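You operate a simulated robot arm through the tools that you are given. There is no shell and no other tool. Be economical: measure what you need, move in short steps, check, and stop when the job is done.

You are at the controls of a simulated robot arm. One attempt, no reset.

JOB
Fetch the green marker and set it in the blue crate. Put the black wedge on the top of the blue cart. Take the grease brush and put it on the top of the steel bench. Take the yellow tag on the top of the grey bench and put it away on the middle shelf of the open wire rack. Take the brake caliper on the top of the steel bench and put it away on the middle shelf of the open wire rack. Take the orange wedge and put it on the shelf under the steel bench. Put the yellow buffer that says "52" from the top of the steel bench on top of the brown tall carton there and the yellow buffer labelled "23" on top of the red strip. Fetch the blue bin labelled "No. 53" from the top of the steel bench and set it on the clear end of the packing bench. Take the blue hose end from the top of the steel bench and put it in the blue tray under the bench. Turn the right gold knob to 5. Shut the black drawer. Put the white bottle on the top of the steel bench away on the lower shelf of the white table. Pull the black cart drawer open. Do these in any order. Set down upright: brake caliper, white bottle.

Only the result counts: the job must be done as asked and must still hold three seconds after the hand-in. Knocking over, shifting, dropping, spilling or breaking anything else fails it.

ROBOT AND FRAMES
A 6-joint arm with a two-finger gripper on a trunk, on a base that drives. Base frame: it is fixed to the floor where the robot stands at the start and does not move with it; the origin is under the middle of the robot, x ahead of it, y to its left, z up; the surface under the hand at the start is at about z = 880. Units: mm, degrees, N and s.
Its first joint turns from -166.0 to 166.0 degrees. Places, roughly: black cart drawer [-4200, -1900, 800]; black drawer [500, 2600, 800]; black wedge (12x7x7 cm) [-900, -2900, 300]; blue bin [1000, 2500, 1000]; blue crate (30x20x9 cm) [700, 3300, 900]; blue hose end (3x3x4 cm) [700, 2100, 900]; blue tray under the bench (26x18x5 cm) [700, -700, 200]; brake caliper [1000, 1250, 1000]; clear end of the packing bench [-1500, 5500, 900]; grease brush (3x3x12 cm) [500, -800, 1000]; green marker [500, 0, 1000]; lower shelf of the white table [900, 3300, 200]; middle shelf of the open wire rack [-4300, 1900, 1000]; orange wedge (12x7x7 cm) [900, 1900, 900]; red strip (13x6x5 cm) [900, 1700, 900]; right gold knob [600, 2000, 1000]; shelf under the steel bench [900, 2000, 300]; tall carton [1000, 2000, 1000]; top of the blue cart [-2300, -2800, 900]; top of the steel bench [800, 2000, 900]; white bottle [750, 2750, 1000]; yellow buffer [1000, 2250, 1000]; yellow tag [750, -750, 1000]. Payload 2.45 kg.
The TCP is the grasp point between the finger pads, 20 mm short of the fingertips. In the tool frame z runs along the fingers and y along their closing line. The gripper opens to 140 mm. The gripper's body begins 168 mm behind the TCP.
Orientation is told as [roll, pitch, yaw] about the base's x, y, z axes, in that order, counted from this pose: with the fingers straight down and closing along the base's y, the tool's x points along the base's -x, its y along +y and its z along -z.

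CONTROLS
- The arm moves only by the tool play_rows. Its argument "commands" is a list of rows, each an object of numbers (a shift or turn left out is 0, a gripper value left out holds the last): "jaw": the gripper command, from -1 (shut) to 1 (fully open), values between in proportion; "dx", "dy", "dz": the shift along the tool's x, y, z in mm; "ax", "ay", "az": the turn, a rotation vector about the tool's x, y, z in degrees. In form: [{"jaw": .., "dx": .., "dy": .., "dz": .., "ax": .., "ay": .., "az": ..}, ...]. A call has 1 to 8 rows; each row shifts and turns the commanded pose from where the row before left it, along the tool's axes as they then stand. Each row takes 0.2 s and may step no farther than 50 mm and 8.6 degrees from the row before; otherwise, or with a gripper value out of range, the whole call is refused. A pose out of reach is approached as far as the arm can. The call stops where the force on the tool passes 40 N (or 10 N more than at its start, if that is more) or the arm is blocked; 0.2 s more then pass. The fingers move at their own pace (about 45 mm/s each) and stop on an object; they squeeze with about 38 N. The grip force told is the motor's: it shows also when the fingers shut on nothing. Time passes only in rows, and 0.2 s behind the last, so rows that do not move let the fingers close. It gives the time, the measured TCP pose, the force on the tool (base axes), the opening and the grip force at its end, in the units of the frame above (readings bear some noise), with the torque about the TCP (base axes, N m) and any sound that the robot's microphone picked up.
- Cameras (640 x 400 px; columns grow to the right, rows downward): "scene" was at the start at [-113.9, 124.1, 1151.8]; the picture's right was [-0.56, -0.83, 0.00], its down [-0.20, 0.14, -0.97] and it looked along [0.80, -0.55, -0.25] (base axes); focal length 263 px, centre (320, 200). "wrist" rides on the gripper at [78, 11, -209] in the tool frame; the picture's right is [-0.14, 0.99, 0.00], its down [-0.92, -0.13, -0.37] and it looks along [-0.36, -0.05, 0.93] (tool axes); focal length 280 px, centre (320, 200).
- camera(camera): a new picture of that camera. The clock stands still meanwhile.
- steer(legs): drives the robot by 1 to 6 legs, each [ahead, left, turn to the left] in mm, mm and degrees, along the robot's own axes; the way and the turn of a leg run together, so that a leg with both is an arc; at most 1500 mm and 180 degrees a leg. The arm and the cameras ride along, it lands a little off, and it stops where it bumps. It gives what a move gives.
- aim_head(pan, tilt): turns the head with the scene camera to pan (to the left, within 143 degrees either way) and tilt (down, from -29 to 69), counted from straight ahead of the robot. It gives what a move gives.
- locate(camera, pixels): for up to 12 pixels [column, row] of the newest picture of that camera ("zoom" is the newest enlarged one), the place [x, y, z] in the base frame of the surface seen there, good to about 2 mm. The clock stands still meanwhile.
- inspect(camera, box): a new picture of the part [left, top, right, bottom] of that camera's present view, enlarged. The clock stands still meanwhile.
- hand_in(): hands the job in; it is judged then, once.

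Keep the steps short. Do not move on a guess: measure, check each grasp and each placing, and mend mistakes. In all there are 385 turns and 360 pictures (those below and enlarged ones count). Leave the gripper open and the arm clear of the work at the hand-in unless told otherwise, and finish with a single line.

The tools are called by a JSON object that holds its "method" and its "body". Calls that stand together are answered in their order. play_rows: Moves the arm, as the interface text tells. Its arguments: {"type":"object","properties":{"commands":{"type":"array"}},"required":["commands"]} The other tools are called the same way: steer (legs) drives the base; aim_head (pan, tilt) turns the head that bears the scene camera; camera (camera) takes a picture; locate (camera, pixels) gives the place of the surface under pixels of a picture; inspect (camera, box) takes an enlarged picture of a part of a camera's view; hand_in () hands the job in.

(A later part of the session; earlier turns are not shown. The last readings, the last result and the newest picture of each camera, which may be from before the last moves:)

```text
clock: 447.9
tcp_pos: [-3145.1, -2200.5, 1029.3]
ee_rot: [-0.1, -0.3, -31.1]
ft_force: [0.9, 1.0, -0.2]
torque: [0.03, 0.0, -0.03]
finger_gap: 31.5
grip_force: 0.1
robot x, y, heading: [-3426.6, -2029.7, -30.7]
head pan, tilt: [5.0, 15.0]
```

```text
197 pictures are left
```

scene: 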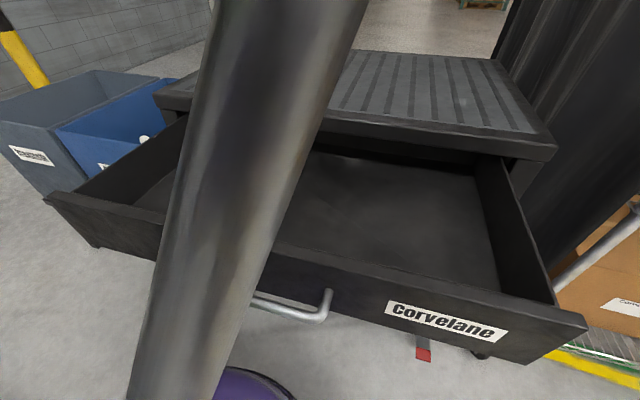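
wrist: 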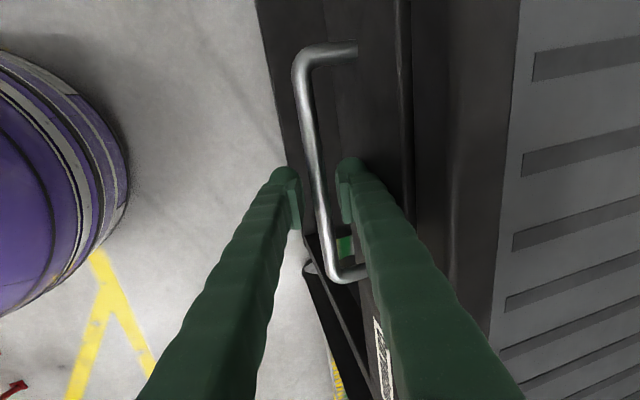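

The head seems not to have turned; re-aim.

{"method": "aim_head", "body": {"pan": 0, "tilt": 16}}

{"method": "camera", "body": {"camera": "scene"}}

```text
clock: 448.5
tcp_pos: [-3145.1, -2200.1, 1029.3]
ee_rot: [-0.2, -0.4, -31.1]
ft_force: [-0.1, 0.3, 0.0]
torque: [0.01, 0.0, -0.01]
finger_gap: 31.4
grip_force: 0.3
robot x, y, heading: [-3429.0, -2031.1, -30.8]
head pan, tilt: [0.0, 16.0]
```

```text
196 pictures are left
```

scene: 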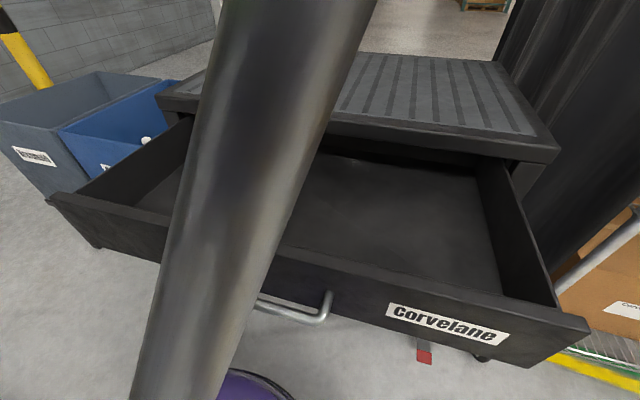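

The view doesn't follow. Check with locate, and command a larger head turn.

{"method": "locate", "body": {"camera": "scene", "pixels": [[450, 320], [320, 300], [400, 260], [330, 250]]}}

{"method": "aim_head", "body": {"pan": -60, "tilt": 20}}

{"method": "camera", "body": {"camera": "scene"}}

```text
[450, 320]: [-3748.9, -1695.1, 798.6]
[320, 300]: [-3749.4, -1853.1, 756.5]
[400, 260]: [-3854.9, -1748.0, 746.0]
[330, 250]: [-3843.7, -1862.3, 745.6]
```

```text
clock: 449.8
tcp_pos: [-3145.1, -2201.2, 1029.0]
ee_rot: [-0.2, -0.5, -31.3]
ft_force: [-0.2, 0.5, 0.7]
torque: [-0.02, -0.04, 0.0]
finger_gap: 31.4
grip_force: 0.0
robot x, y, heading: [-3430.4, -2029.3, -30.5]
head pan, tilt: [-60.0, 20.0]
```

```text
195 pictures are left
```

scene: 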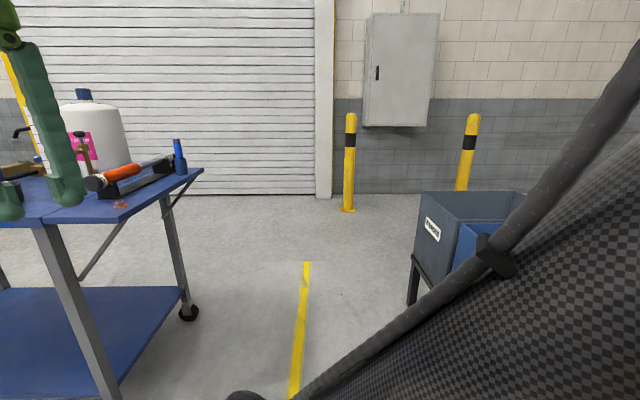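

Fine now; drawer face is at x -3749 (292 mm open). Look at the blue cart ahead.

{"method": "aim_head", "body": {"pan": 0, "tilt": 20}}

{"method": "camera", "body": {"camera": "scene"}}

```text
clock: 451.1
tcp_pos: [-3144.7, -2200.7, 1028.1]
ee_rot: [-0.2, -0.5, -31.1]
ft_force: [-0.3, -0.1, 0.0]
torque: [-0.02, -0.02, 0.03]
finger_gap: 31.6
grip_force: 0.1
robot x, y, heading: [-3431.2, -2029.2, -30.8]
head pan, tilt: [0.0, 20.0]
```

```text
194 pictures are left
```

scene: 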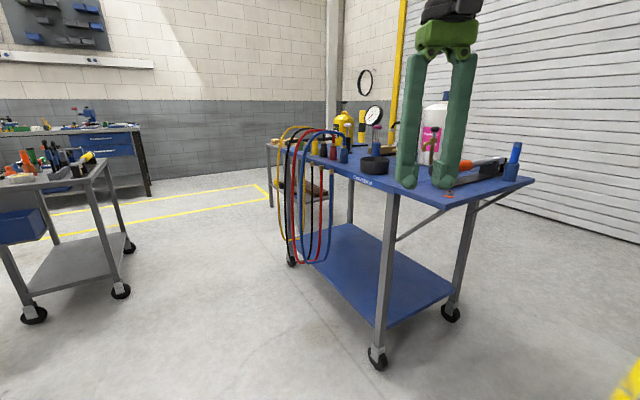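

Zoom at the table behind the blue cart and at the cart's top; locate.

{"method": "inspect", "body": {"camera": "scene", "box": [250, 90, 410, 220]}}

{"method": "inspect", "body": {"camera": "scene", "box": [340, 110, 540, 220]}}

{"method": "locate", "body": {"camera": "scene", "pixels": [[310, 192], [350, 160], [310, 160], [395, 195], [520, 185], [375, 355], [292, 262], [350, 210], [295, 205], [120, 292], [390, 165], [270, 150]]}}

```text
3.08 times, centred on (330, 155) of scene
```

zoom: 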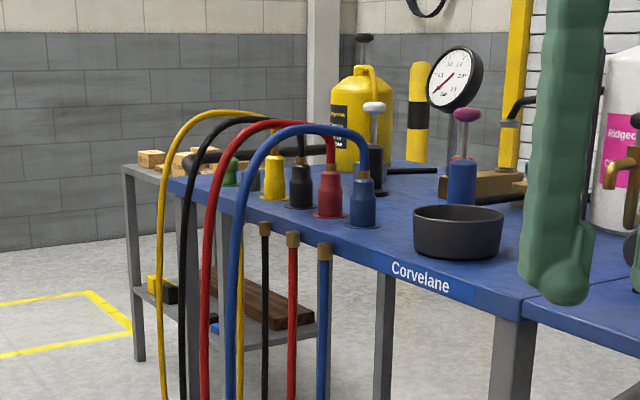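

```text
3.20 times, centred on (440, 165) of scene
```

zoom: 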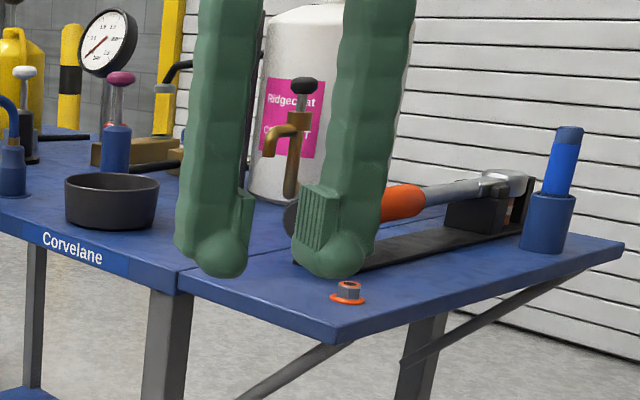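

```text
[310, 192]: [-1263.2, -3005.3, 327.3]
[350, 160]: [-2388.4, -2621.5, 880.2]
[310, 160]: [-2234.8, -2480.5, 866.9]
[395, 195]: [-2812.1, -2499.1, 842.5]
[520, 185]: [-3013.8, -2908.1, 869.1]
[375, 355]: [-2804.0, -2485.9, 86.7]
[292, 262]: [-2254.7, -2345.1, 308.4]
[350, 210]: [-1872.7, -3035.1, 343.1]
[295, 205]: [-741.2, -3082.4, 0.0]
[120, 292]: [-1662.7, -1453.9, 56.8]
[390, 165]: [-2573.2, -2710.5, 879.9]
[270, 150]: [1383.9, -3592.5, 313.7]
```

The small table behind has a shelf at z≈327 (x≈-1260, y≈-3005). I face east and drive along y≈-1930 to x≈-980, then look south.

{"method": "steer", "body": {"legs": [[0, 0, 30.7], [0, 100, 0], [1300, 0, 0], [1120, 0, 0], [0, 0, -90]]}}

{"method": "aim_head", "body": {"pan": 0, "tilt": 30}}

{"method": "camera", "body": {"camera": "scene"}}

```text
clock: 469.0
tcp_pos: [-1010.4, -2277.2, 1029.0]
ee_rot: [-0.2, -0.5, -90.6]
ft_force: [-0.7, -0.2, -1.0]
torque: [0.02, -0.04, 0.01]
finger_gap: 31.9
grip_force: 0.0
robot x, y, heading: [-1008.1, -1947.5, -90.2]
head pan, tilt: [0.0, 20.0]
```

```text
clock: 469.8
tcp_pos: [-1009.3, -2277.7, 1029.0]
ee_rot: [-0.2, -0.4, -90.6]
ft_force: [0.8, 0.4, 0.6]
torque: [0.0, 0.02, -0.01]
finger_gap: 31.5
grip_force: 0.1
robot x, y, heading: [-1007.6, -1945.5, -90.1]
head pan, tilt: [0.0, 30.0]
```

```text
191 pictures are left
```

scene: 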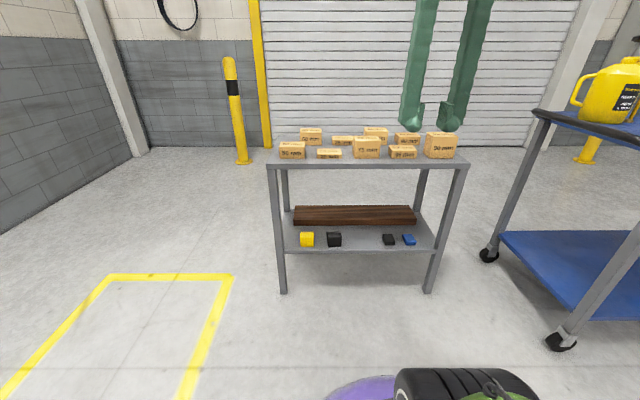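

{"method": "inspect", "body": {"camera": "scene", "box": [270, 190, 450, 270]}}

{"method": "locate", "body": {"camera": "scene", "pixels": [[334, 235], [334, 243], [388, 237], [388, 242], [307, 238], [408, 240], [360, 245], [360, 215], [285, 165], [455, 165], [370, 163], [440, 250]]}}

```text
3.56 times, centred on (360, 230) of scene
```

zoom: 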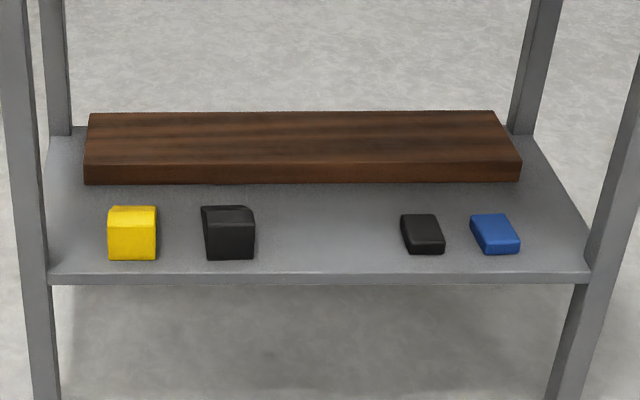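

```text
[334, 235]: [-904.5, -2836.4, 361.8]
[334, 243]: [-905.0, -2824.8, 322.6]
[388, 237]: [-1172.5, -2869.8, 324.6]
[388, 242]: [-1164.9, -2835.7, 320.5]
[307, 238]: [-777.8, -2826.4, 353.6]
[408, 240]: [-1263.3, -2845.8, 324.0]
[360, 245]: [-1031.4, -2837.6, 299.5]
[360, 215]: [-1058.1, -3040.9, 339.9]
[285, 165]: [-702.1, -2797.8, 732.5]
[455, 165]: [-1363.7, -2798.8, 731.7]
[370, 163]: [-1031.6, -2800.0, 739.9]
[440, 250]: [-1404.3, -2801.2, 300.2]
```

The black wedge (12×7×7) is the taller one at (-905,-2825…-2940); the thin one is something else. Measure its sides.

{"method": "locate", "body": {"camera": "scene", "pixels": [[328.5, 240], [341, 240], [328, 234], [341, 234], [334, 232], [335, 238]]}}

{"method": "steer", "body": {"legs": [[-150, 103, 0]]}}

{"method": "play_rows", "body": {"commands": [{"ay": -8, "jaw": 0.5}, {"ay": -8}, {"ay": -8}, {"ay": -8}, {"ay": -8}, {"ay": -8}, {"ay": -7.5}, {}]}}

{"method": "play_rows", "body": {"commands": [{"dz": 39.2, "dx": -27}, {"dz": 39.2, "dx": -27}, {"dz": 39.2, "dx": -27}, {"dz": 39.2, "dx": -27}, {"dz": 39.2, "dx": -27}, {"dz": 39.2, "dx": -27}, {"dz": 39.2, "dx": -27}, {"dz": 39.2, "dx": -27}]}}

```text
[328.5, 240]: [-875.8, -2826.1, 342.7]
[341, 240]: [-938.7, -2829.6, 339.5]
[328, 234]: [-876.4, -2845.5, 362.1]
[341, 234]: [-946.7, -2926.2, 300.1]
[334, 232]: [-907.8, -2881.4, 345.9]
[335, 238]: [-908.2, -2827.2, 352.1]
```

```text
clock: 471.3
tcp_pos: [-905.6, -2129.1, 1028.9]
ee_rot: [-0.2, -0.5, -90.7]
ft_force: [0.7, 0.0, -0.2]
torque: [0.0, 0.0, 0.03]
finger_gap: 31.7
grip_force: 0.0
robot x, y, heading: [-903.0, -1792.0, -90.2]
head pan, tilt: [0.0, 30.0]
```

```text
clock: 473.1
tcp_pos: [-904.0, -2218.3, 1063.3]
ee_rot: [-0.4, -55.8, -90.5]
ft_force: [-0.2, -1.4, -0.3]
torque: [-0.02, 0.0, 0.01]
finger_gap: 104.8
grip_force: 0.1
out of reach, approached as far as the arm can: row 5, 6, 7
robot x, y, heading: [-905.7, -1795.8, -90.1]
head pan, tilt: [0.0, 30.0]
```

```text
clock: 474.9
tcp_pos: [-909.3, -2600.3, 1065.2]
ee_rot: [-0.3, -55.9, -90.4]
ft_force: [-0.7, 0.2, -1.2]
torque: [-0.05, 0.02, 0.04]
finger_gap: 105.0
grip_force: 0.0
robot x, y, heading: [-905.5, -1795.3, -90.1]
head pan, tilt: [0.0, 30.0]
```

Now lower in front of the table, then extend forward-down.

{"method": "play_rows", "body": {"commands": [{"dz": 25.9, "dx": 38}, {"dz": 25.9, "dx": 38}, {"dz": 25.9, "dx": 38}, {"dz": 25.9, "dx": 38}, {"dz": 25.9, "dx": 38}, {"dz": 25.9, "dx": 38}, {"dz": 25.9, "dx": 38}, {"dz": 25.9, "dx": 38}]}}

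{"method": "play_rows", "body": {"commands": [{"dz": 25.9, "dx": 38}, {"dz": 25.9, "dx": 38}, {"dz": 47.1, "dx": -1.8}, {"dz": 47.1, "dx": -1.8}, {"dz": 47.1, "dx": -1.8}, {"dz": 47.1, "dx": -1.8}, {"dz": 47.1, "dx": -1.8}]}}

{"method": "camera", "body": {"camera": "wrist"}}

{"method": "camera", "body": {"camera": "scene"}}

```text
clock: 476.7
tcp_pos: [-910.9, -2600.1, 696.9]
ee_rot: [-0.1, -56.0, -90.5]
ft_force: [-0.9, 0.1, -0.9]
torque: [-0.02, -0.02, 0.01]
finger_gap: 105.0
grip_force: 0.1
robot x, y, heading: [-903.7, -1798.4, -90.3]
head pan, tilt: [0.0, 30.0]
```

```text
clock: 478.3
tcp_pos: [-912.5, -2800.0, 482.0]
ee_rot: [-0.4, -55.8, -90.5]
ft_force: [0.3, 0.1, -0.8]
torque: [0.0, 0.0, -0.01]
finger_gap: 105.3
grip_force: 0.3
robot x, y, heading: [-901.2, -1798.9, -90.0]
head pan, tilt: [0.0, 30.0]
```

```text
189 pictures are left
```

wrist: 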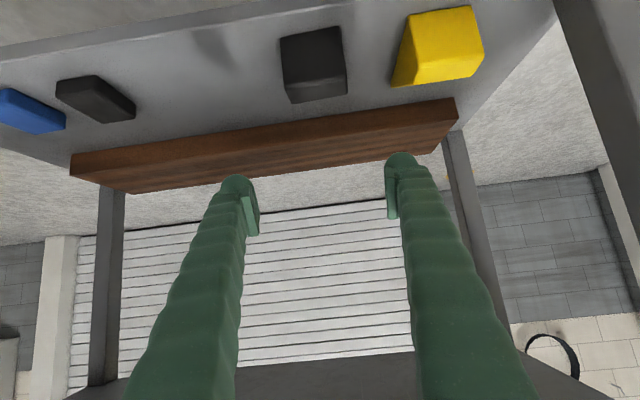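

```text
188 pictures are left
```

scene: 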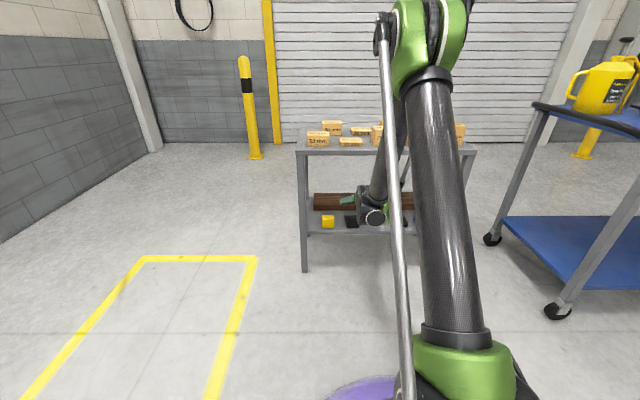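

{"method": "locate", "body": {"camera": "wrist", "pixels": [[282, 60], [343, 55], [286, 85], [345, 80], [315, 65], [318, 95], [312, 35], [408, 60], [418, 30]]}}

```text
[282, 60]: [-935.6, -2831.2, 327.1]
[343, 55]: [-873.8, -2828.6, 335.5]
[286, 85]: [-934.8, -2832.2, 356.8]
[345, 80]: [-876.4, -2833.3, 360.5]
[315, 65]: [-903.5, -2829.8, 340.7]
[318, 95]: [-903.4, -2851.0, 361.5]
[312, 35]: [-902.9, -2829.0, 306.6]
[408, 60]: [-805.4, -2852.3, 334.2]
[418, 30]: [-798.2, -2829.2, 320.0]
```

Wedge x -937…-872 (centre -905). Move forward 70 mm and down to z ≈ 334.

{"method": "play_rows", "body": {"commands": [{"dz": 40.2, "dx": -3.1, "dy": 7}, {"dz": 40.2, "dx": -3.1}, {"dz": 20.2, "dx": 29.8}, {"dz": 20.2, "dx": 29.8}, {"dz": 18, "dx": 26.5}, {}]}}

{"method": "camera", "body": {"camera": "wrist"}}

```text
clock: 479.7
tcp_pos: [-906.3, -2870.4, 336.9]
ee_rot: [-0.3, -55.9, -90.5]
ft_force: [0.5, -0.1, 0.7]
torque: [0.03, 0.02, -0.03]
finger_gap: 104.8
grip_force: 0.0
robot x, y, heading: [-902.3, -1795.8, -90.1]
head pan, tilt: [0.0, 30.0]
```

```text
187 pictures are left
```

wrist: 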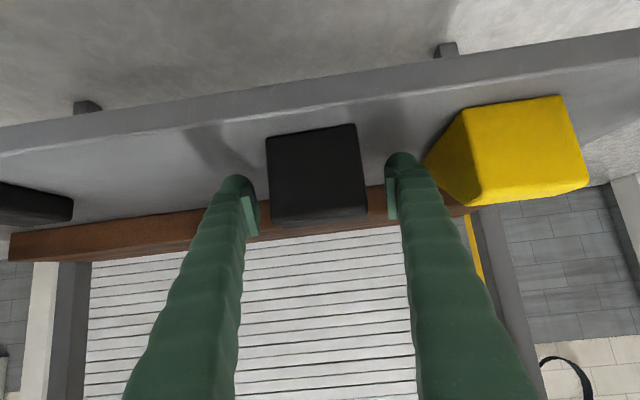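

Straddled. Close, lift 30 mm and withdraw backwards.

{"method": "play_rows", "body": {"commands": [{"jaw": -1}, {}, {}, {}, {"dz": -16.9, "dx": -24.8}, {"dz": -11.2, "dx": -16.5}, {}]}}

{"method": "steer", "body": {"legs": [[-200, 0, 0]]}}

{"method": "camera", "body": {"camera": "wrist"}}

```text
clock: 481.3
tcp_pos: [-905.8, -2871.2, 387.5]
ee_rot: [-0.3, -55.9, -90.4]
ft_force: [-0.3, -0.4, -3.8]
torque: [0.01, 0.0, 0.04]
finger_gap: 67.7
grip_force: 38.2
robot x, y, heading: [-902.3, -1802.0, -90.0]
head pan, tilt: [0.0, 30.0]
```

```text
clock: 482.3
tcp_pos: [-868.3, -2841.3, 387.1]
ee_rot: [-0.3, -55.7, -88.8]
ft_force: [-0.9, -0.3, -4.6]
torque: [0.0, 0.04, -0.01]
finger_gap: 67.8
grip_force: 38.2
robot x, y, heading: [-893.6, -1769.2, -88.8]
head pan, tilt: [0.0, 30.0]
stopped in leg 1: the robot was blocked; the commanded pose is now the measured one
```

```text
186 pictures are left
```

wrist: 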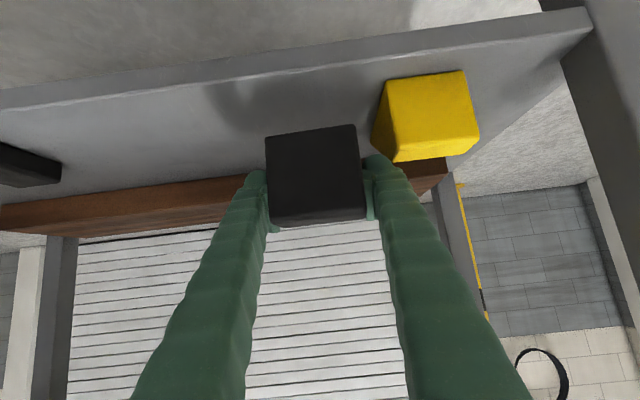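

Blocked behind after 30 mm. I look behind on both sides.

{"method": "aim_head", "body": {"pan": 143, "tilt": 45}}

{"method": "camera", "body": {"camera": "scene"}}

{"method": "aim_head", "body": {"pan": -140, "tilt": 45}}

{"method": "camera", "body": {"camera": "scene"}}

```text
clock: 484.5
tcp_pos: [-868.5, -2841.6, 385.8]
ee_rot: [-0.3, -55.8, -88.8]
ft_force: [-0.5, -0.5, -4.2]
torque: [0.02, -0.01, 0.01]
finger_gap: 67.4
grip_force: 37.7
robot x, y, heading: [-896.2, -1770.6, -88.8]
head pan, tilt: [143.0, 45.0]
```

```text
185 pictures are left
```

scene: 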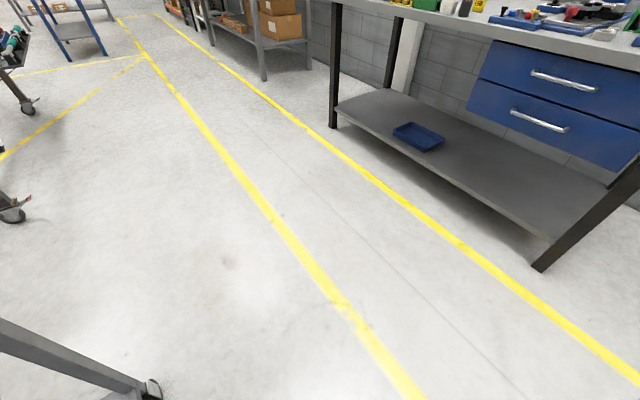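

```text
clock: 488.4
tcp_pos: [-868.4, -2842.5, 387.1]
ee_rot: [-0.2, -55.8, -88.7]
ft_force: [-0.7, -0.2, -3.1]
torque: [0.0, 0.04, -0.01]
finger_gap: 67.5
grip_force: 38.6
robot x, y, heading: [-896.5, -1766.9, -88.5]
head pan, tilt: [-140.0, 45.0]
```

```text
184 pictures are left
```

scene: 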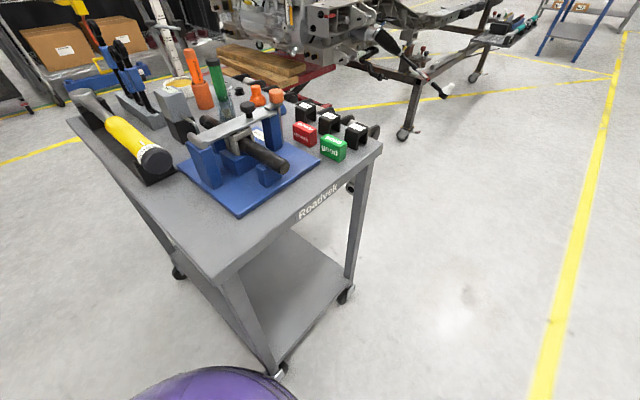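

The tool cart's corner was bumped. I measure whether it moved.

{"method": "locate", "body": {"camera": "scene", "pixels": [[282, 370], [345, 292], [180, 272], [215, 283], [383, 150], [68, 118], [270, 355], [353, 285], [225, 375]]}}

```text
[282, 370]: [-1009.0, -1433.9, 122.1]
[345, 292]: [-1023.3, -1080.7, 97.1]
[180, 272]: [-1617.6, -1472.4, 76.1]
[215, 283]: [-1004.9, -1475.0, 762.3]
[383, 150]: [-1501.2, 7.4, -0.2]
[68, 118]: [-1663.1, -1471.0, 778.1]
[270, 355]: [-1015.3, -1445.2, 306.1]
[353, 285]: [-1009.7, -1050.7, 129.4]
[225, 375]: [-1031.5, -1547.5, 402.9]
```

The cart looks unmoved (edges still square at y≈-1473). I withdraw with the arm instead: back-and-up diagonally.

{"method": "play_rows", "body": {"commands": [{"dz": -44.7, "dx": -3.5}, {"dz": -44.7, "dx": -3.5}, {"dz": -44.7, "dx": -3.5}, {"dz": -44.7, "dx": -3.5}, {"dz": -44.7, "dx": -3.5}, {"dz": -44.7, "dx": -3.5}]}}

{"method": "camera", "body": {"camera": "wrist"}}

```text
clock: 489.8
tcp_pos: [-871.8, -2632.2, 555.5]
ee_rot: [-0.3, -55.8, -88.8]
ft_force: [0.3, 0.2, -3.8]
torque: [-0.01, 0.03, 0.0]
finger_gap: 67.3
grip_force: 37.6
robot x, y, heading: [-895.3, -1771.2, -88.7]
head pan, tilt: [-140.0, 45.0]
```

```text
183 pictures are left
```

wrist: 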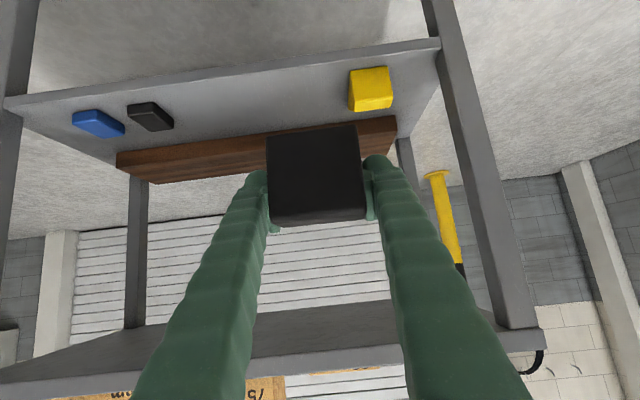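

Clear of the table. Raise straight up 550 mm, then retract.

{"method": "play_rows", "body": {"commands": [{"dz": -26, "dx": -38.2}, {"dz": -26, "dx": -38.2}, {"dz": -26, "dx": -38.2}, {"dz": -26, "dx": -38.2}, {"dz": -26, "dx": -38.2}, {"dz": -26, "dx": -38.2}, {"dz": -26, "dx": -38.2}, {"dz": -26, "dx": -38.2}]}}

{"method": "play_rows", "body": {"commands": [{"dz": -26, "dx": -38.2}, {"dz": -26, "dx": -38.2}, {"dz": -26, "dx": -38.2}, {"dz": -26, "dx": -38.2}, {"dz": -26, "dx": -38.2}, {"dz": -38.9, "dx": 26.4}, {"dz": -38.9, "dx": 26.4}, {"dz": -38.9, "dx": 26.4}]}}

{"method": "steer", "body": {"legs": [[140, 0, -1.2], [0, -1400, 0]]}}

{"method": "aim_head", "body": {"pan": 0, "tilt": 25}}

{"method": "camera", "body": {"camera": "scene"}}

{"method": "camera", "body": {"camera": "wrist"}}

```text
clock: 491.6
tcp_pos: [-871.5, -2631.1, 926.1]
ee_rot: [-0.3, -55.8, -88.8]
ft_force: [0.1, -0.2, -4.2]
torque: [-0.03, 0.01, 0.0]
finger_gap: 67.6
grip_force: 38.2
robot x, y, heading: [-898.0, -1766.0, -88.8]
head pan, tilt: [-140.0, 45.0]
```

```text
clock: 493.4
tcp_pos: [-872.5, -2490.1, 1156.0]
ee_rot: [-0.3, -55.8, -88.8]
ft_force: [-0.4, -0.6, -3.3]
torque: [0.04, 0.01, 0.04]
finger_gap: 67.6
grip_force: 38.2
robot x, y, heading: [-894.2, -1767.8, -88.5]
head pan, tilt: [-140.0, 45.0]
```

```text
clock: 501.3
tcp_pos: [-2291.3, -2627.9, 1155.2]
ee_rot: [-0.3, -55.9, -90.7]
ft_force: [0.1, 0.9, -2.8]
torque: [0.01, 0.04, 0.04]
finger_gap: 67.7
grip_force: 38.1
robot x, y, heading: [-2289.9, -1906.1, -90.5]
head pan, tilt: [-140.0, 45.0]
```

```text
clock: 503.6
tcp_pos: [-2291.0, -2627.0, 1156.2]
ee_rot: [-0.3, -55.9, -90.6]
ft_force: [0.1, 0.7, -3.6]
torque: [-0.04, 0.0, 0.02]
finger_gap: 67.1
grip_force: 37.9
robot x, y, heading: [-2290.1, -1907.3, -90.4]
head pan, tilt: [0.0, 25.0]
```

```text
182 pictures are left
```

scene: 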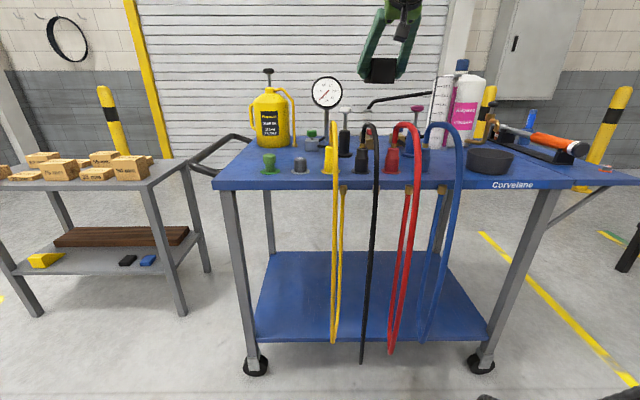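

```text
181 pictures are left
```

wrist: 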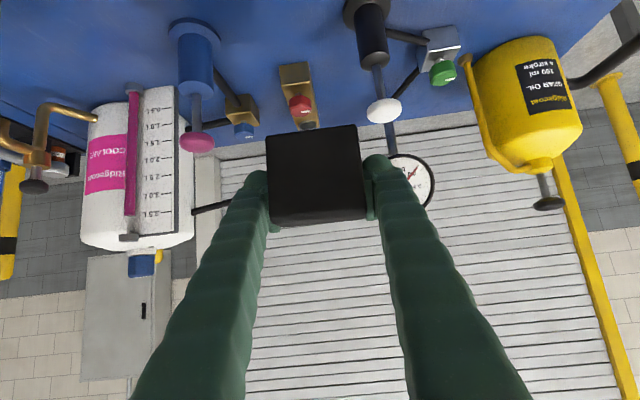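

The cart top is crowded; I measure possible free patches: left front corner, and right of the bowl.

{"method": "locate", "body": {"camera": "scene", "pixels": [[218, 183], [235, 165], [250, 155], [263, 168], [262, 143], [245, 185], [470, 170], [512, 172], [540, 180], [575, 182], [525, 155], [600, 168]]}}

{"method": "inspect", "body": {"camera": "scene", "box": [200, 110, 340, 200]}}

{"method": "inspect", "body": {"camera": "scene", "box": [430, 100, 640, 210]}}

```text
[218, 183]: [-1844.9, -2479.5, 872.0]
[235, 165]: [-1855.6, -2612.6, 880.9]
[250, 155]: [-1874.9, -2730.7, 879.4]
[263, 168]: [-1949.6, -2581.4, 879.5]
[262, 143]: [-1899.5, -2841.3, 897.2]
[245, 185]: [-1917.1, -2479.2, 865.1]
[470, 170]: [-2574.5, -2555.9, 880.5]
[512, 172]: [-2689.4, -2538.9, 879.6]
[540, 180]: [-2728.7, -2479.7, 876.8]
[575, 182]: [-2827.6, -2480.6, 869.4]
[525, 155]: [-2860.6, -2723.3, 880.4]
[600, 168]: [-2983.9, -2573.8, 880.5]
```

```text
4.44 times, centred on (270, 155) of scene
```

zoom: 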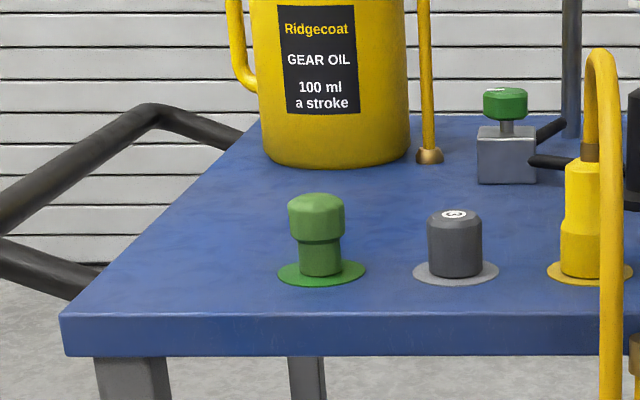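

```text
3.05 times, centred on (535, 155) of scene
```

zoom: 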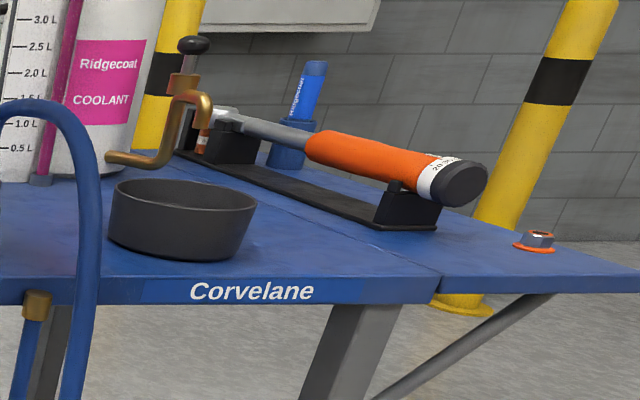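

Free patch on the left (east) end: x -1850…-1940, y -2610…-2830. I retract a little and rise, strafe left 398 mm, then check.

{"method": "play_rows", "body": {"commands": [{"dz": -26, "dx": -38.2}, {"dz": -38.9, "dx": 26.4}, {"dz": -38.9, "dx": 26.4}]}}

{"method": "steer", "body": {"legs": [[0, 398, 0.4]]}}

{"method": "camera", "body": {"camera": "wrist"}}

{"method": "camera", "body": {"camera": "scene"}}

```text
clock: 504.4
tcp_pos: [-2289.9, -2533.3, 1201.3]
ee_rot: [-0.2, -55.8, -90.7]
ft_force: [0.0, -0.3, -3.4]
torque: [0.03, 0.02, -0.01]
finger_gap: 67.7
grip_force: 37.9
robot x, y, heading: [-2294.6, -1903.8, -90.8]
head pan, tilt: [0.0, 25.0]
```

```text
clock: 506.8
tcp_pos: [-1885.7, -2535.0, 1201.9]
ee_rot: [-0.3, -55.9, -90.1]
ft_force: [-0.2, -0.4, -4.3]
torque: [0.0, -0.04, 0.01]
finger_gap: 67.2
grip_force: 38.0
robot x, y, heading: [-1893.9, -1907.2, -90.3]
head pan, tilt: [0.0, 25.0]
```

```text
178 pictures are left
```

wrist: 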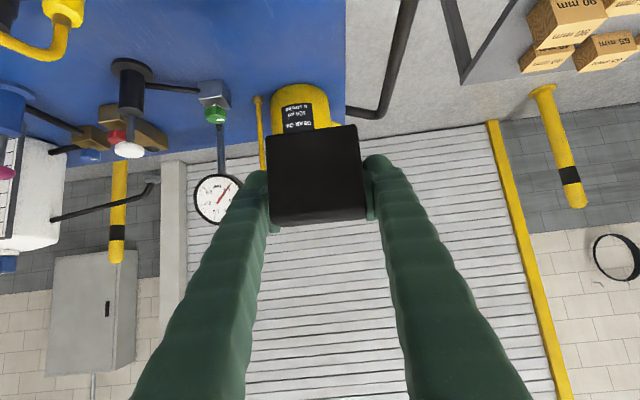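

```text
177 pictures are left
```

scene: 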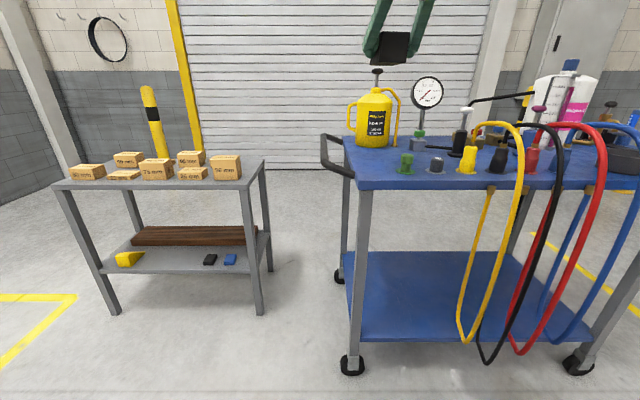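

{"method": "locate", "body": {"camera": "scene", "pixels": [[358, 180], [352, 160], [346, 142], [375, 165], [385, 152], [398, 172], [406, 155], [415, 172], [372, 146], [390, 145], [352, 172], [325, 135]]}}

{"method": "inspect", "body": {"camera": "scene", "box": [320, 70, 460, 200]}}

```text
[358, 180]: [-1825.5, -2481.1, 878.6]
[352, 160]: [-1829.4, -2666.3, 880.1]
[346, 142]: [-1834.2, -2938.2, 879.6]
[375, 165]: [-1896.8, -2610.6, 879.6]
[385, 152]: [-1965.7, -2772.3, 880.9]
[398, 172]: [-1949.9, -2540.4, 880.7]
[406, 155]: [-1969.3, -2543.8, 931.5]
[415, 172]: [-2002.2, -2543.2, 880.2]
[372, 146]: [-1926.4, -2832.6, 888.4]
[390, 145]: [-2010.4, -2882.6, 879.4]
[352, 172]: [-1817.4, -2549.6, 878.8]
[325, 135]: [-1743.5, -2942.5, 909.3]
```

```text
3.08 times, centred on (390, 135) of scene
```

zoom: 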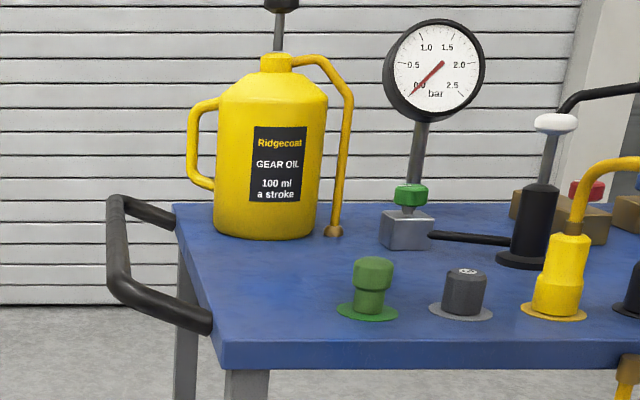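

Free area x -1830…-2080, y -2610…-2820. Target (-1905,-2700). Forward 165 mm then down.

{"method": "play_rows", "body": {"commands": [{"dz": 33.9, "dx": -23, "dy": -10}, {"dz": 33.9, "dx": -23, "dy": -9}, {"dz": 33.9, "dx": -23}, {"dz": 33.9, "dx": -23}, {"dz": 26, "dx": 38.2}, {"dz": 26, "dx": 38.2}, {"dz": 26, "dx": 38.2}, {"dz": 26, "dx": 38.2}]}}

{"method": "play_rows", "body": {"commands": [{"dz": 26, "dx": 38.2}, {"dz": 15, "dx": 22}, {"dz": 7, "dx": 10}, {}]}}

{"method": "camera", "body": {"camera": "wrist"}}

{"method": "inspect", "body": {"camera": "scene", "box": [320, 70, 460, 200]}}

```text
clock: 508.6
tcp_pos: [-1909.0, -2698.4, 1015.2]
ee_rot: [-0.3, -55.9, -90.2]
ft_force: [-0.1, -0.3, -4.1]
torque: [-0.03, 0.01, 0.01]
finger_gap: 67.4
grip_force: 38.5
robot x, y, heading: [-1890.5, -1907.6, -90.0]
head pan, tilt: [0.0, 25.0]
```

```text
clock: 509.6
tcp_pos: [-1908.8, -2697.5, 932.0]
ee_rot: [-0.2, -55.9, -90.2]
ft_force: [-1.5, -0.1, -3.8]
torque: [0.03, -0.03, -0.02]
finger_gap: 67.6
grip_force: 37.9
robot x, y, heading: [-1898.2, -1906.7, -89.8]
head pan, tilt: [0.0, 25.0]
```

```text
175 pictures are left
```

wrist: 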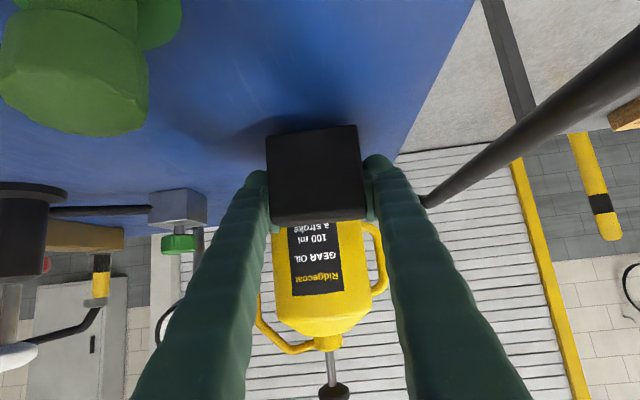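

```text
3.08 times, centred on (390, 135) of scene
```

zoom: 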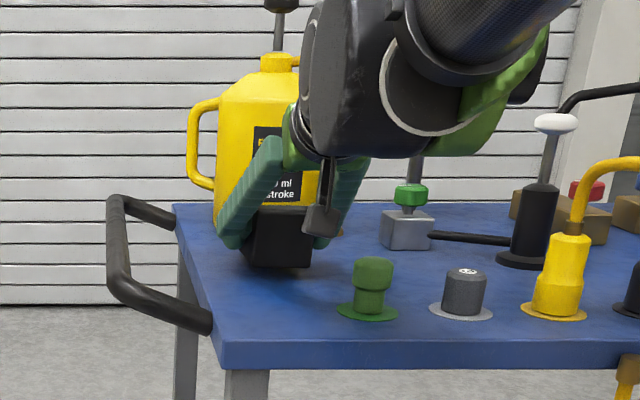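

{"method": "play_rows", "body": {"commands": [{"dz": 3.4, "dx": 5}, {"dz": 2.3, "dx": 3.3}, {"dz": 1.1, "dx": 1.65}, {"dz": 1.1, "dx": 1.65}, {}]}}

{"method": "play_rows", "body": {"commands": [{"dz": 0.6, "dx": 0.8}, {"dz": 0.6, "dx": 0.8}, {"dz": 0.6, "dx": 0.8}, {}]}}

```text
clock: 510.8
tcp_pos: [-1908.9, -2697.2, 918.5]
ee_rot: [-0.3, -56.0, -90.2]
ft_force: [0.3, 3.0, 16.8]
torque: [-1.37, 0.59, -0.07]
finger_gap: 67.1
grip_force: 38.6
robot x, y, heading: [-1893.2, -1908.4, -89.9]
head pan, tilt: [0.0, 25.0]
```

```text
clock: 511.6
tcp_pos: [-1908.0, -2698.2, 917.8]
ee_rot: [-0.4, -56.0, -90.3]
ft_force: [-0.1, 14.8, 17.1]
torque: [0.35, 0.67, -0.19]
finger_gap: 67.2
grip_force: 37.7
robot x, y, heading: [-1895.0, -1903.2, -90.2]
head pan, tilt: [0.0, 25.0]
stopped in row 3: the force on the tool passed its limit at 43 N (the readings are from after the stop); the commanded pose is now the measured one
```

Seated. Release and withdraw.

{"method": "play_rows", "body": {"commands": [{"jaw": 0.25}, {}, {}, {"dz": -40}, {"dz": -45}, {"dz": -45}, {"dz": -45}, {"dz": -45}]}}

{"method": "camera", "body": {"camera": "scene"}}

```text
clock: 513.4
tcp_pos: [-1906.1, -2517.7, 1040.1]
ee_rot: [-0.3, -55.9, -90.1]
ft_force: [0.1, -0.3, -0.5]
torque: [0.07, 0.04, -0.02]
finger_gap: 87.3
grip_force: 0.1
robot x, y, heading: [-1895.8, -1906.4, -89.7]
head pan, tilt: [0.0, 25.0]
```

```text
173 pictures are left
```

scene: 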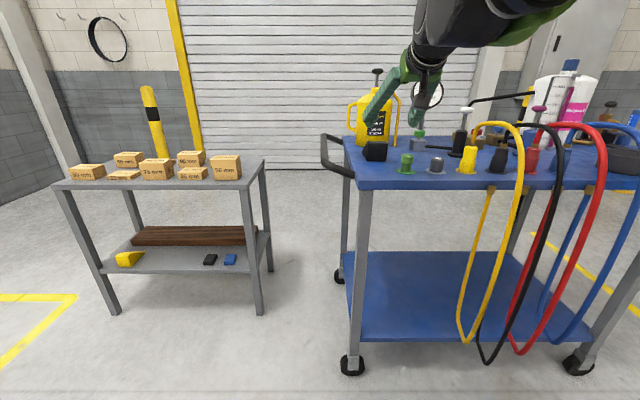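

The black wedge is on the blue cart. Now to the grey bench: straighten the tool, face east, drive to (0,-800).

{"method": "play_rows", "body": {"commands": [{"dz": -45}, {"ay": 8}, {"ay": 8}, {"ay": 8}, {"ay": 8}, {"ay": 8}, {"ay": 8}, {"ay": 7.9}]}}

{"method": "steer", "body": {"legs": [[0, 0, 90], [1300, 0, 0], [600, 0, 0], [0, 1120, 0]]}}

{"method": "aim_head", "body": {"pan": 0, "tilt": 30}}

{"method": "camera", "body": {"camera": "scene"}}

{"method": "camera", "body": {"camera": "wrist"}}

```text
clock: 515.2
tcp_pos: [-1906.0, -2478.7, 1065.0]
ee_rot: [-0.3, 0.0, -90.5]
ft_force: [-0.1, 0.0, -0.5]
torque: [-0.1, -0.02, -0.01]
finger_gap: 87.4
grip_force: 0.1
robot x, y, heading: [-1895.7, -1902.5, -89.8]
head pan, tilt: [0.0, 25.0]
```

```text
clock: 533.9
tcp_pos: [564.7, -758.3, 1064.4]
ee_rot: [-0.1, 0.0, 0.5]
ft_force: [0.6, -0.3, -0.3]
torque: [0.03, -0.01, 0.0]
finger_gap: 87.3
grip_force: 0.0
robot x, y, heading: [-9.3, -756.6, 0.8]
head pan, tilt: [0.0, 25.0]
```

```text
clock: 534.5
tcp_pos: [562.9, -759.8, 1064.7]
ee_rot: [-0.2, 0.2, 0.6]
ft_force: [-0.6, 0.4, -0.2]
torque: [0.01, 0.01, 0.01]
finger_gap: 87.7
grip_force: 0.0
robot x, y, heading: [-7.7, -752.5, 1.3]
head pan, tilt: [0.0, 30.0]
```

```text
172 pictures are left
```

scene: 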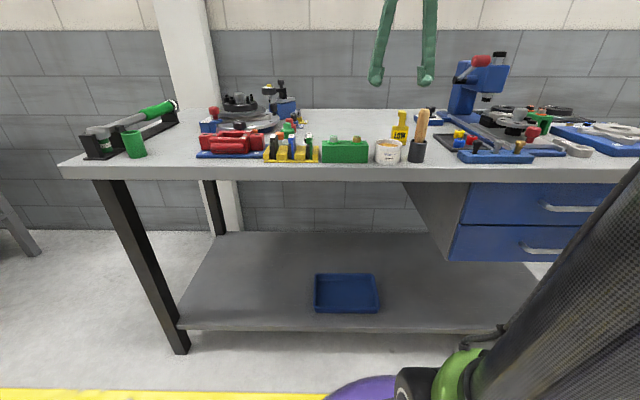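

```text
171 pictures are left
```

wrist: 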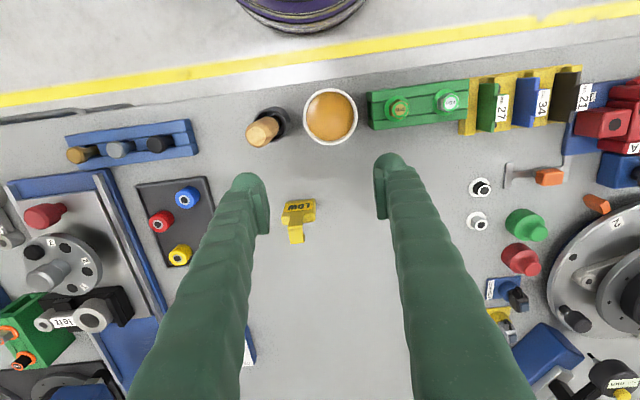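

I see the brush's wooden handle (263,130), tag "LOW" (298,217) and the blue tray below. Measure.

{"method": "locate", "body": {"camera": "wrist", "pixels": [[263, 130], [255, 132], [270, 125], [283, 112], [278, 120], [265, 112], [298, 208], [296, 238], [318, 208], [284, 210], [330, 100], [305, 120]]}}

{"method": "inspect", "body": {"camera": "wrist", "box": [230, 80, 370, 180]}}

{"method": "inspect", "body": {"camera": "scene", "box": [360, 90, 460, 180]}}

{"method": "locate", "body": {"camera": "scene", "pixels": [[315, 275], [378, 276], [315, 310], [380, 310], [347, 292], [425, 115], [415, 155], [400, 117], [400, 135], [280, 310], [350, 328]]}}

```text
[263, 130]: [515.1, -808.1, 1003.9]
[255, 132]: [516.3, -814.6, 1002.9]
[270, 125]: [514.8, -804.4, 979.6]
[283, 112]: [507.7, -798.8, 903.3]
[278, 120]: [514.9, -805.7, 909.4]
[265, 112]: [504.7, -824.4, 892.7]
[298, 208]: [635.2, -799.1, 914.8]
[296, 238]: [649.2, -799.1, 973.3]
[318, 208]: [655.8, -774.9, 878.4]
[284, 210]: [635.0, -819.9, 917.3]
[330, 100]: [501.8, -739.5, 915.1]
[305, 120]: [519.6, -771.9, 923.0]
```

```text
4.00 times, centred on (300, 130) of wrist
```

zoom: 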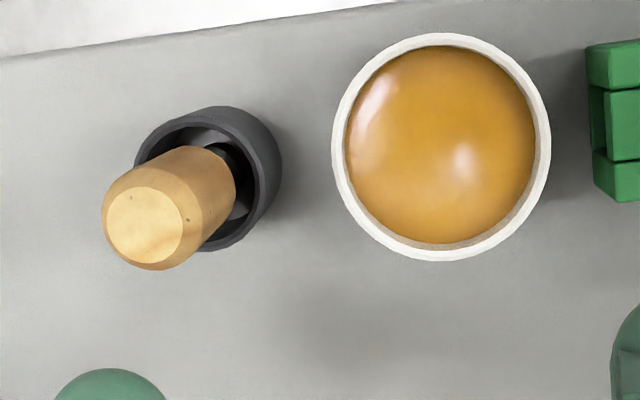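

```text
4.44 times, centred on (410, 135) of scene
```

zoom: 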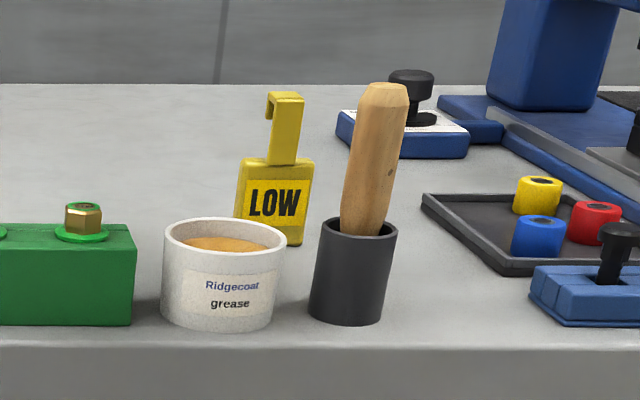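

```text
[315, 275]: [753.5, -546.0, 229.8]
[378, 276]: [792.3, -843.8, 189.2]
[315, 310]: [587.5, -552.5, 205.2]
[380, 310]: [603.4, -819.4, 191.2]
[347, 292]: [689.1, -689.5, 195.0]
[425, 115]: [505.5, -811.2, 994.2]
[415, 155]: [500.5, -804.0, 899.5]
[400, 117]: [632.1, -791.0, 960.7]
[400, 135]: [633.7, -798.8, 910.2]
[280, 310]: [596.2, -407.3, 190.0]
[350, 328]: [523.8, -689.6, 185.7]
```

The brush stands in a black cup; handle axis ≈ (517,-811), top 1004, rim ≈ 925. I centre there with a 50 mm gap and descend to z 972.

{"method": "play_rows", "body": {"commands": [{"dx": 23, "dy": -25, "jaw": -0.25}, {"dx": 23, "dy": -26}, {}, {}]}}

{"method": "camera", "body": {"camera": "wrist"}}

```text
clock: 535.5
tcp_pos: [519.9, -809.6, 1065.3]
ee_rot: [-0.2, 0.0, 0.5]
ft_force: [0.0, -0.5, 0.1]
torque: [0.02, 0.01, -0.03]
finger_gap: 52.3
grip_force: 0.1
robot x, y, heading: [-6.2, -754.0, 0.9]
head pan, tilt: [0.0, 30.0]
```

```text
168 pictures are left
```

wrist: 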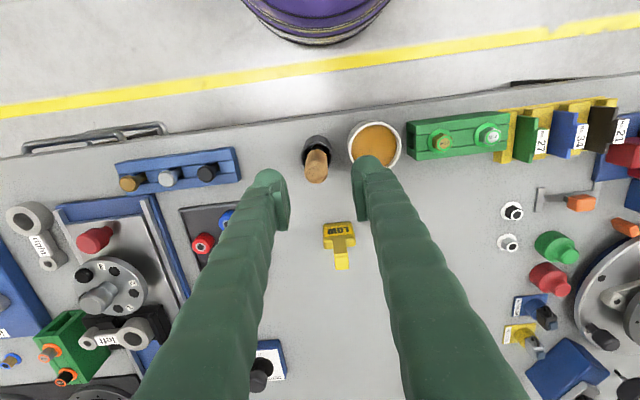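

{"method": "locate", "body": {"camera": "wrist", "pixels": [[316, 176], [308, 172], [324, 172], [317, 158]]}}

{"method": "play_rows", "body": {"commands": [{"dz": 30, "dx": 2}, {"dz": 30}, {}]}}

{"method": "camera", "body": {"camera": "wrist"}}

```text
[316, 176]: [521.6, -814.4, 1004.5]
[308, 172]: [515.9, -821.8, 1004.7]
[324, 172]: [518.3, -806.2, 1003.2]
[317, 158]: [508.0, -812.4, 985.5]
```

```text
clock: 536.4
tcp_pos: [516.6, -809.3, 1005.2]
ee_rot: [-0.2, 0.0, 0.5]
ft_force: [-0.4, -0.4, 0.3]
torque: [0.0, 0.0, 0.0]
finger_gap: 52.6
grip_force: 0.0
robot x, y, heading: [-5.8, -757.7, 1.2]
head pan, tilt: [0.0, 30.0]
```

```text
167 pictures are left
```

wrist: 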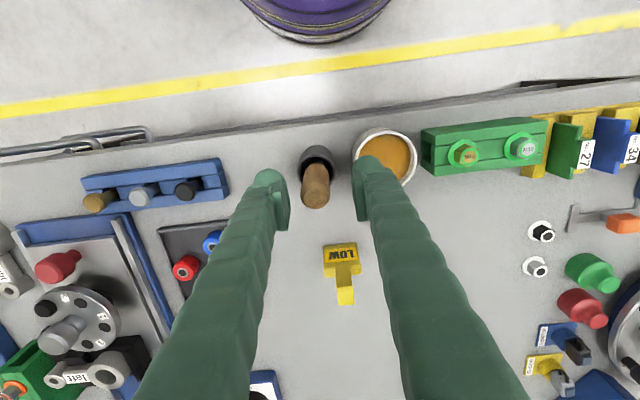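

Shift 3 mm, descend to 972, close, lift.

{"method": "play_rows", "body": {"commands": [{"dy": -3, "dz": 15}, {"dz": 18}, {}, {"jaw": -1}, {}, {}, {}]}}

{"method": "play_rows", "body": {"commands": [{"dz": -25}, {"dz": -40}, {"dz": -45}, {"dz": -45}, {"dz": -45}, {}]}}

{"method": "camera", "body": {"camera": "wrist"}}

{"method": "camera", "body": {"camera": "scene"}}

```text
clock: 538.0
tcp_pos: [516.7, -813.0, 970.4]
ee_rot: [-0.2, 0.0, 0.6]
ft_force: [-0.7, 0.4, -0.1]
torque: [-0.04, -0.03, -0.02]
finger_gap: 22.0
grip_force: 37.6
robot x, y, heading: [-9.2, -758.6, 1.1]
head pan, tilt: [0.0, 30.0]
```

```text
clock: 539.4
tcp_pos: [517.2, -814.3, 1171.2]
ee_rot: [-0.2, 0.0, 0.5]
ft_force: [0.2, 1.2, -0.5]
torque: [0.0, 0.03, 0.02]
finger_gap: 22.0
grip_force: 37.7
robot x, y, heading: [-11.2, -758.2, 1.0]
head pan, tilt: [0.0, 30.0]
```

```text
166 pictures are left
```

wrist: 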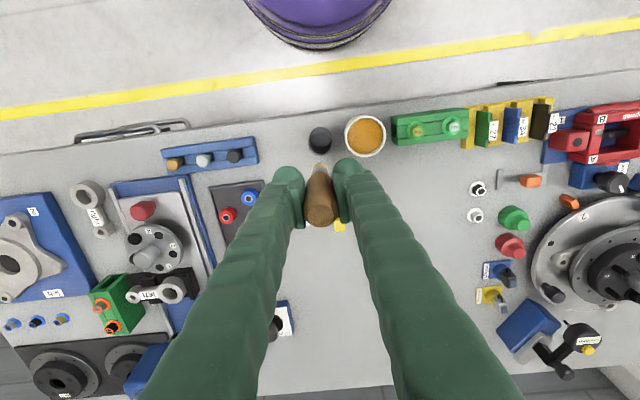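

```text
165 pictures are left
```

scene: 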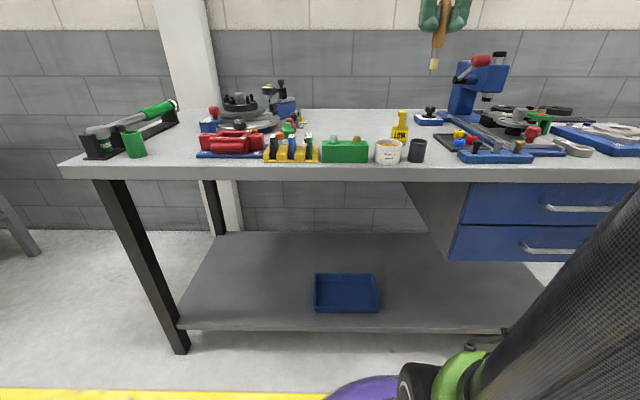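

Brush held. Drive to the steel bench at y≈2480.

{"method": "steer", "body": {"legs": [[-160, 0, -1], [0, 1500, 0], [0, 1500, 0], [0, 230, 0], [190, 0, 0]]}}

{"method": "play_rows", "body": {"commands": [{"dx": -48}, {"dx": -48}, {"dx": -48}, {"dx": -48}, {"dx": -48}, {"dx": -40}, {}]}}

{"method": "camera", "body": {"camera": "wrist"}}

```text
clock: 557.3
tcp_pos: [561.7, 2398.2, 1172.0]
ee_rot: [-0.1, 0.0, -0.7]
ft_force: [0.3, -0.3, 0.0]
torque: [0.01, 0.01, 0.02]
finger_gap: 21.6
grip_force: 37.7
robot x, y, heading: [36.5, 2466.0, -0.1]
head pan, tilt: [0.0, 30.0]
```

```text
clock: 558.9
tcp_pos: [841.9, 2395.4, 1171.9]
ee_rot: [-0.2, -0.1, -0.7]
ft_force: [0.0, -0.2, 0.5]
torque: [0.02, -0.02, -0.01]
finger_gap: 21.8
grip_force: 38.2
robot x, y, heading: [39.0, 2462.0, -0.2]
head pan, tilt: [0.0, 30.0]
```

```text
164 pictures are left
```

wrist: 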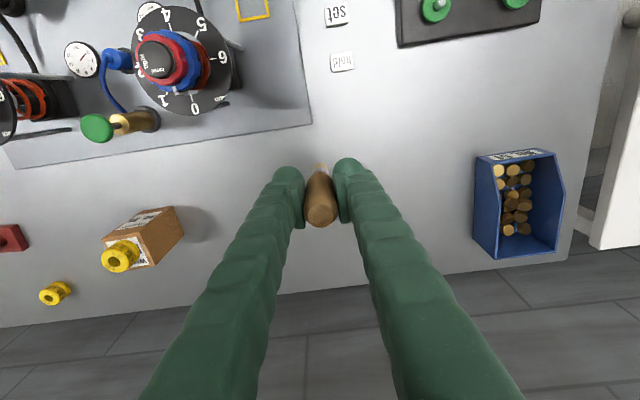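

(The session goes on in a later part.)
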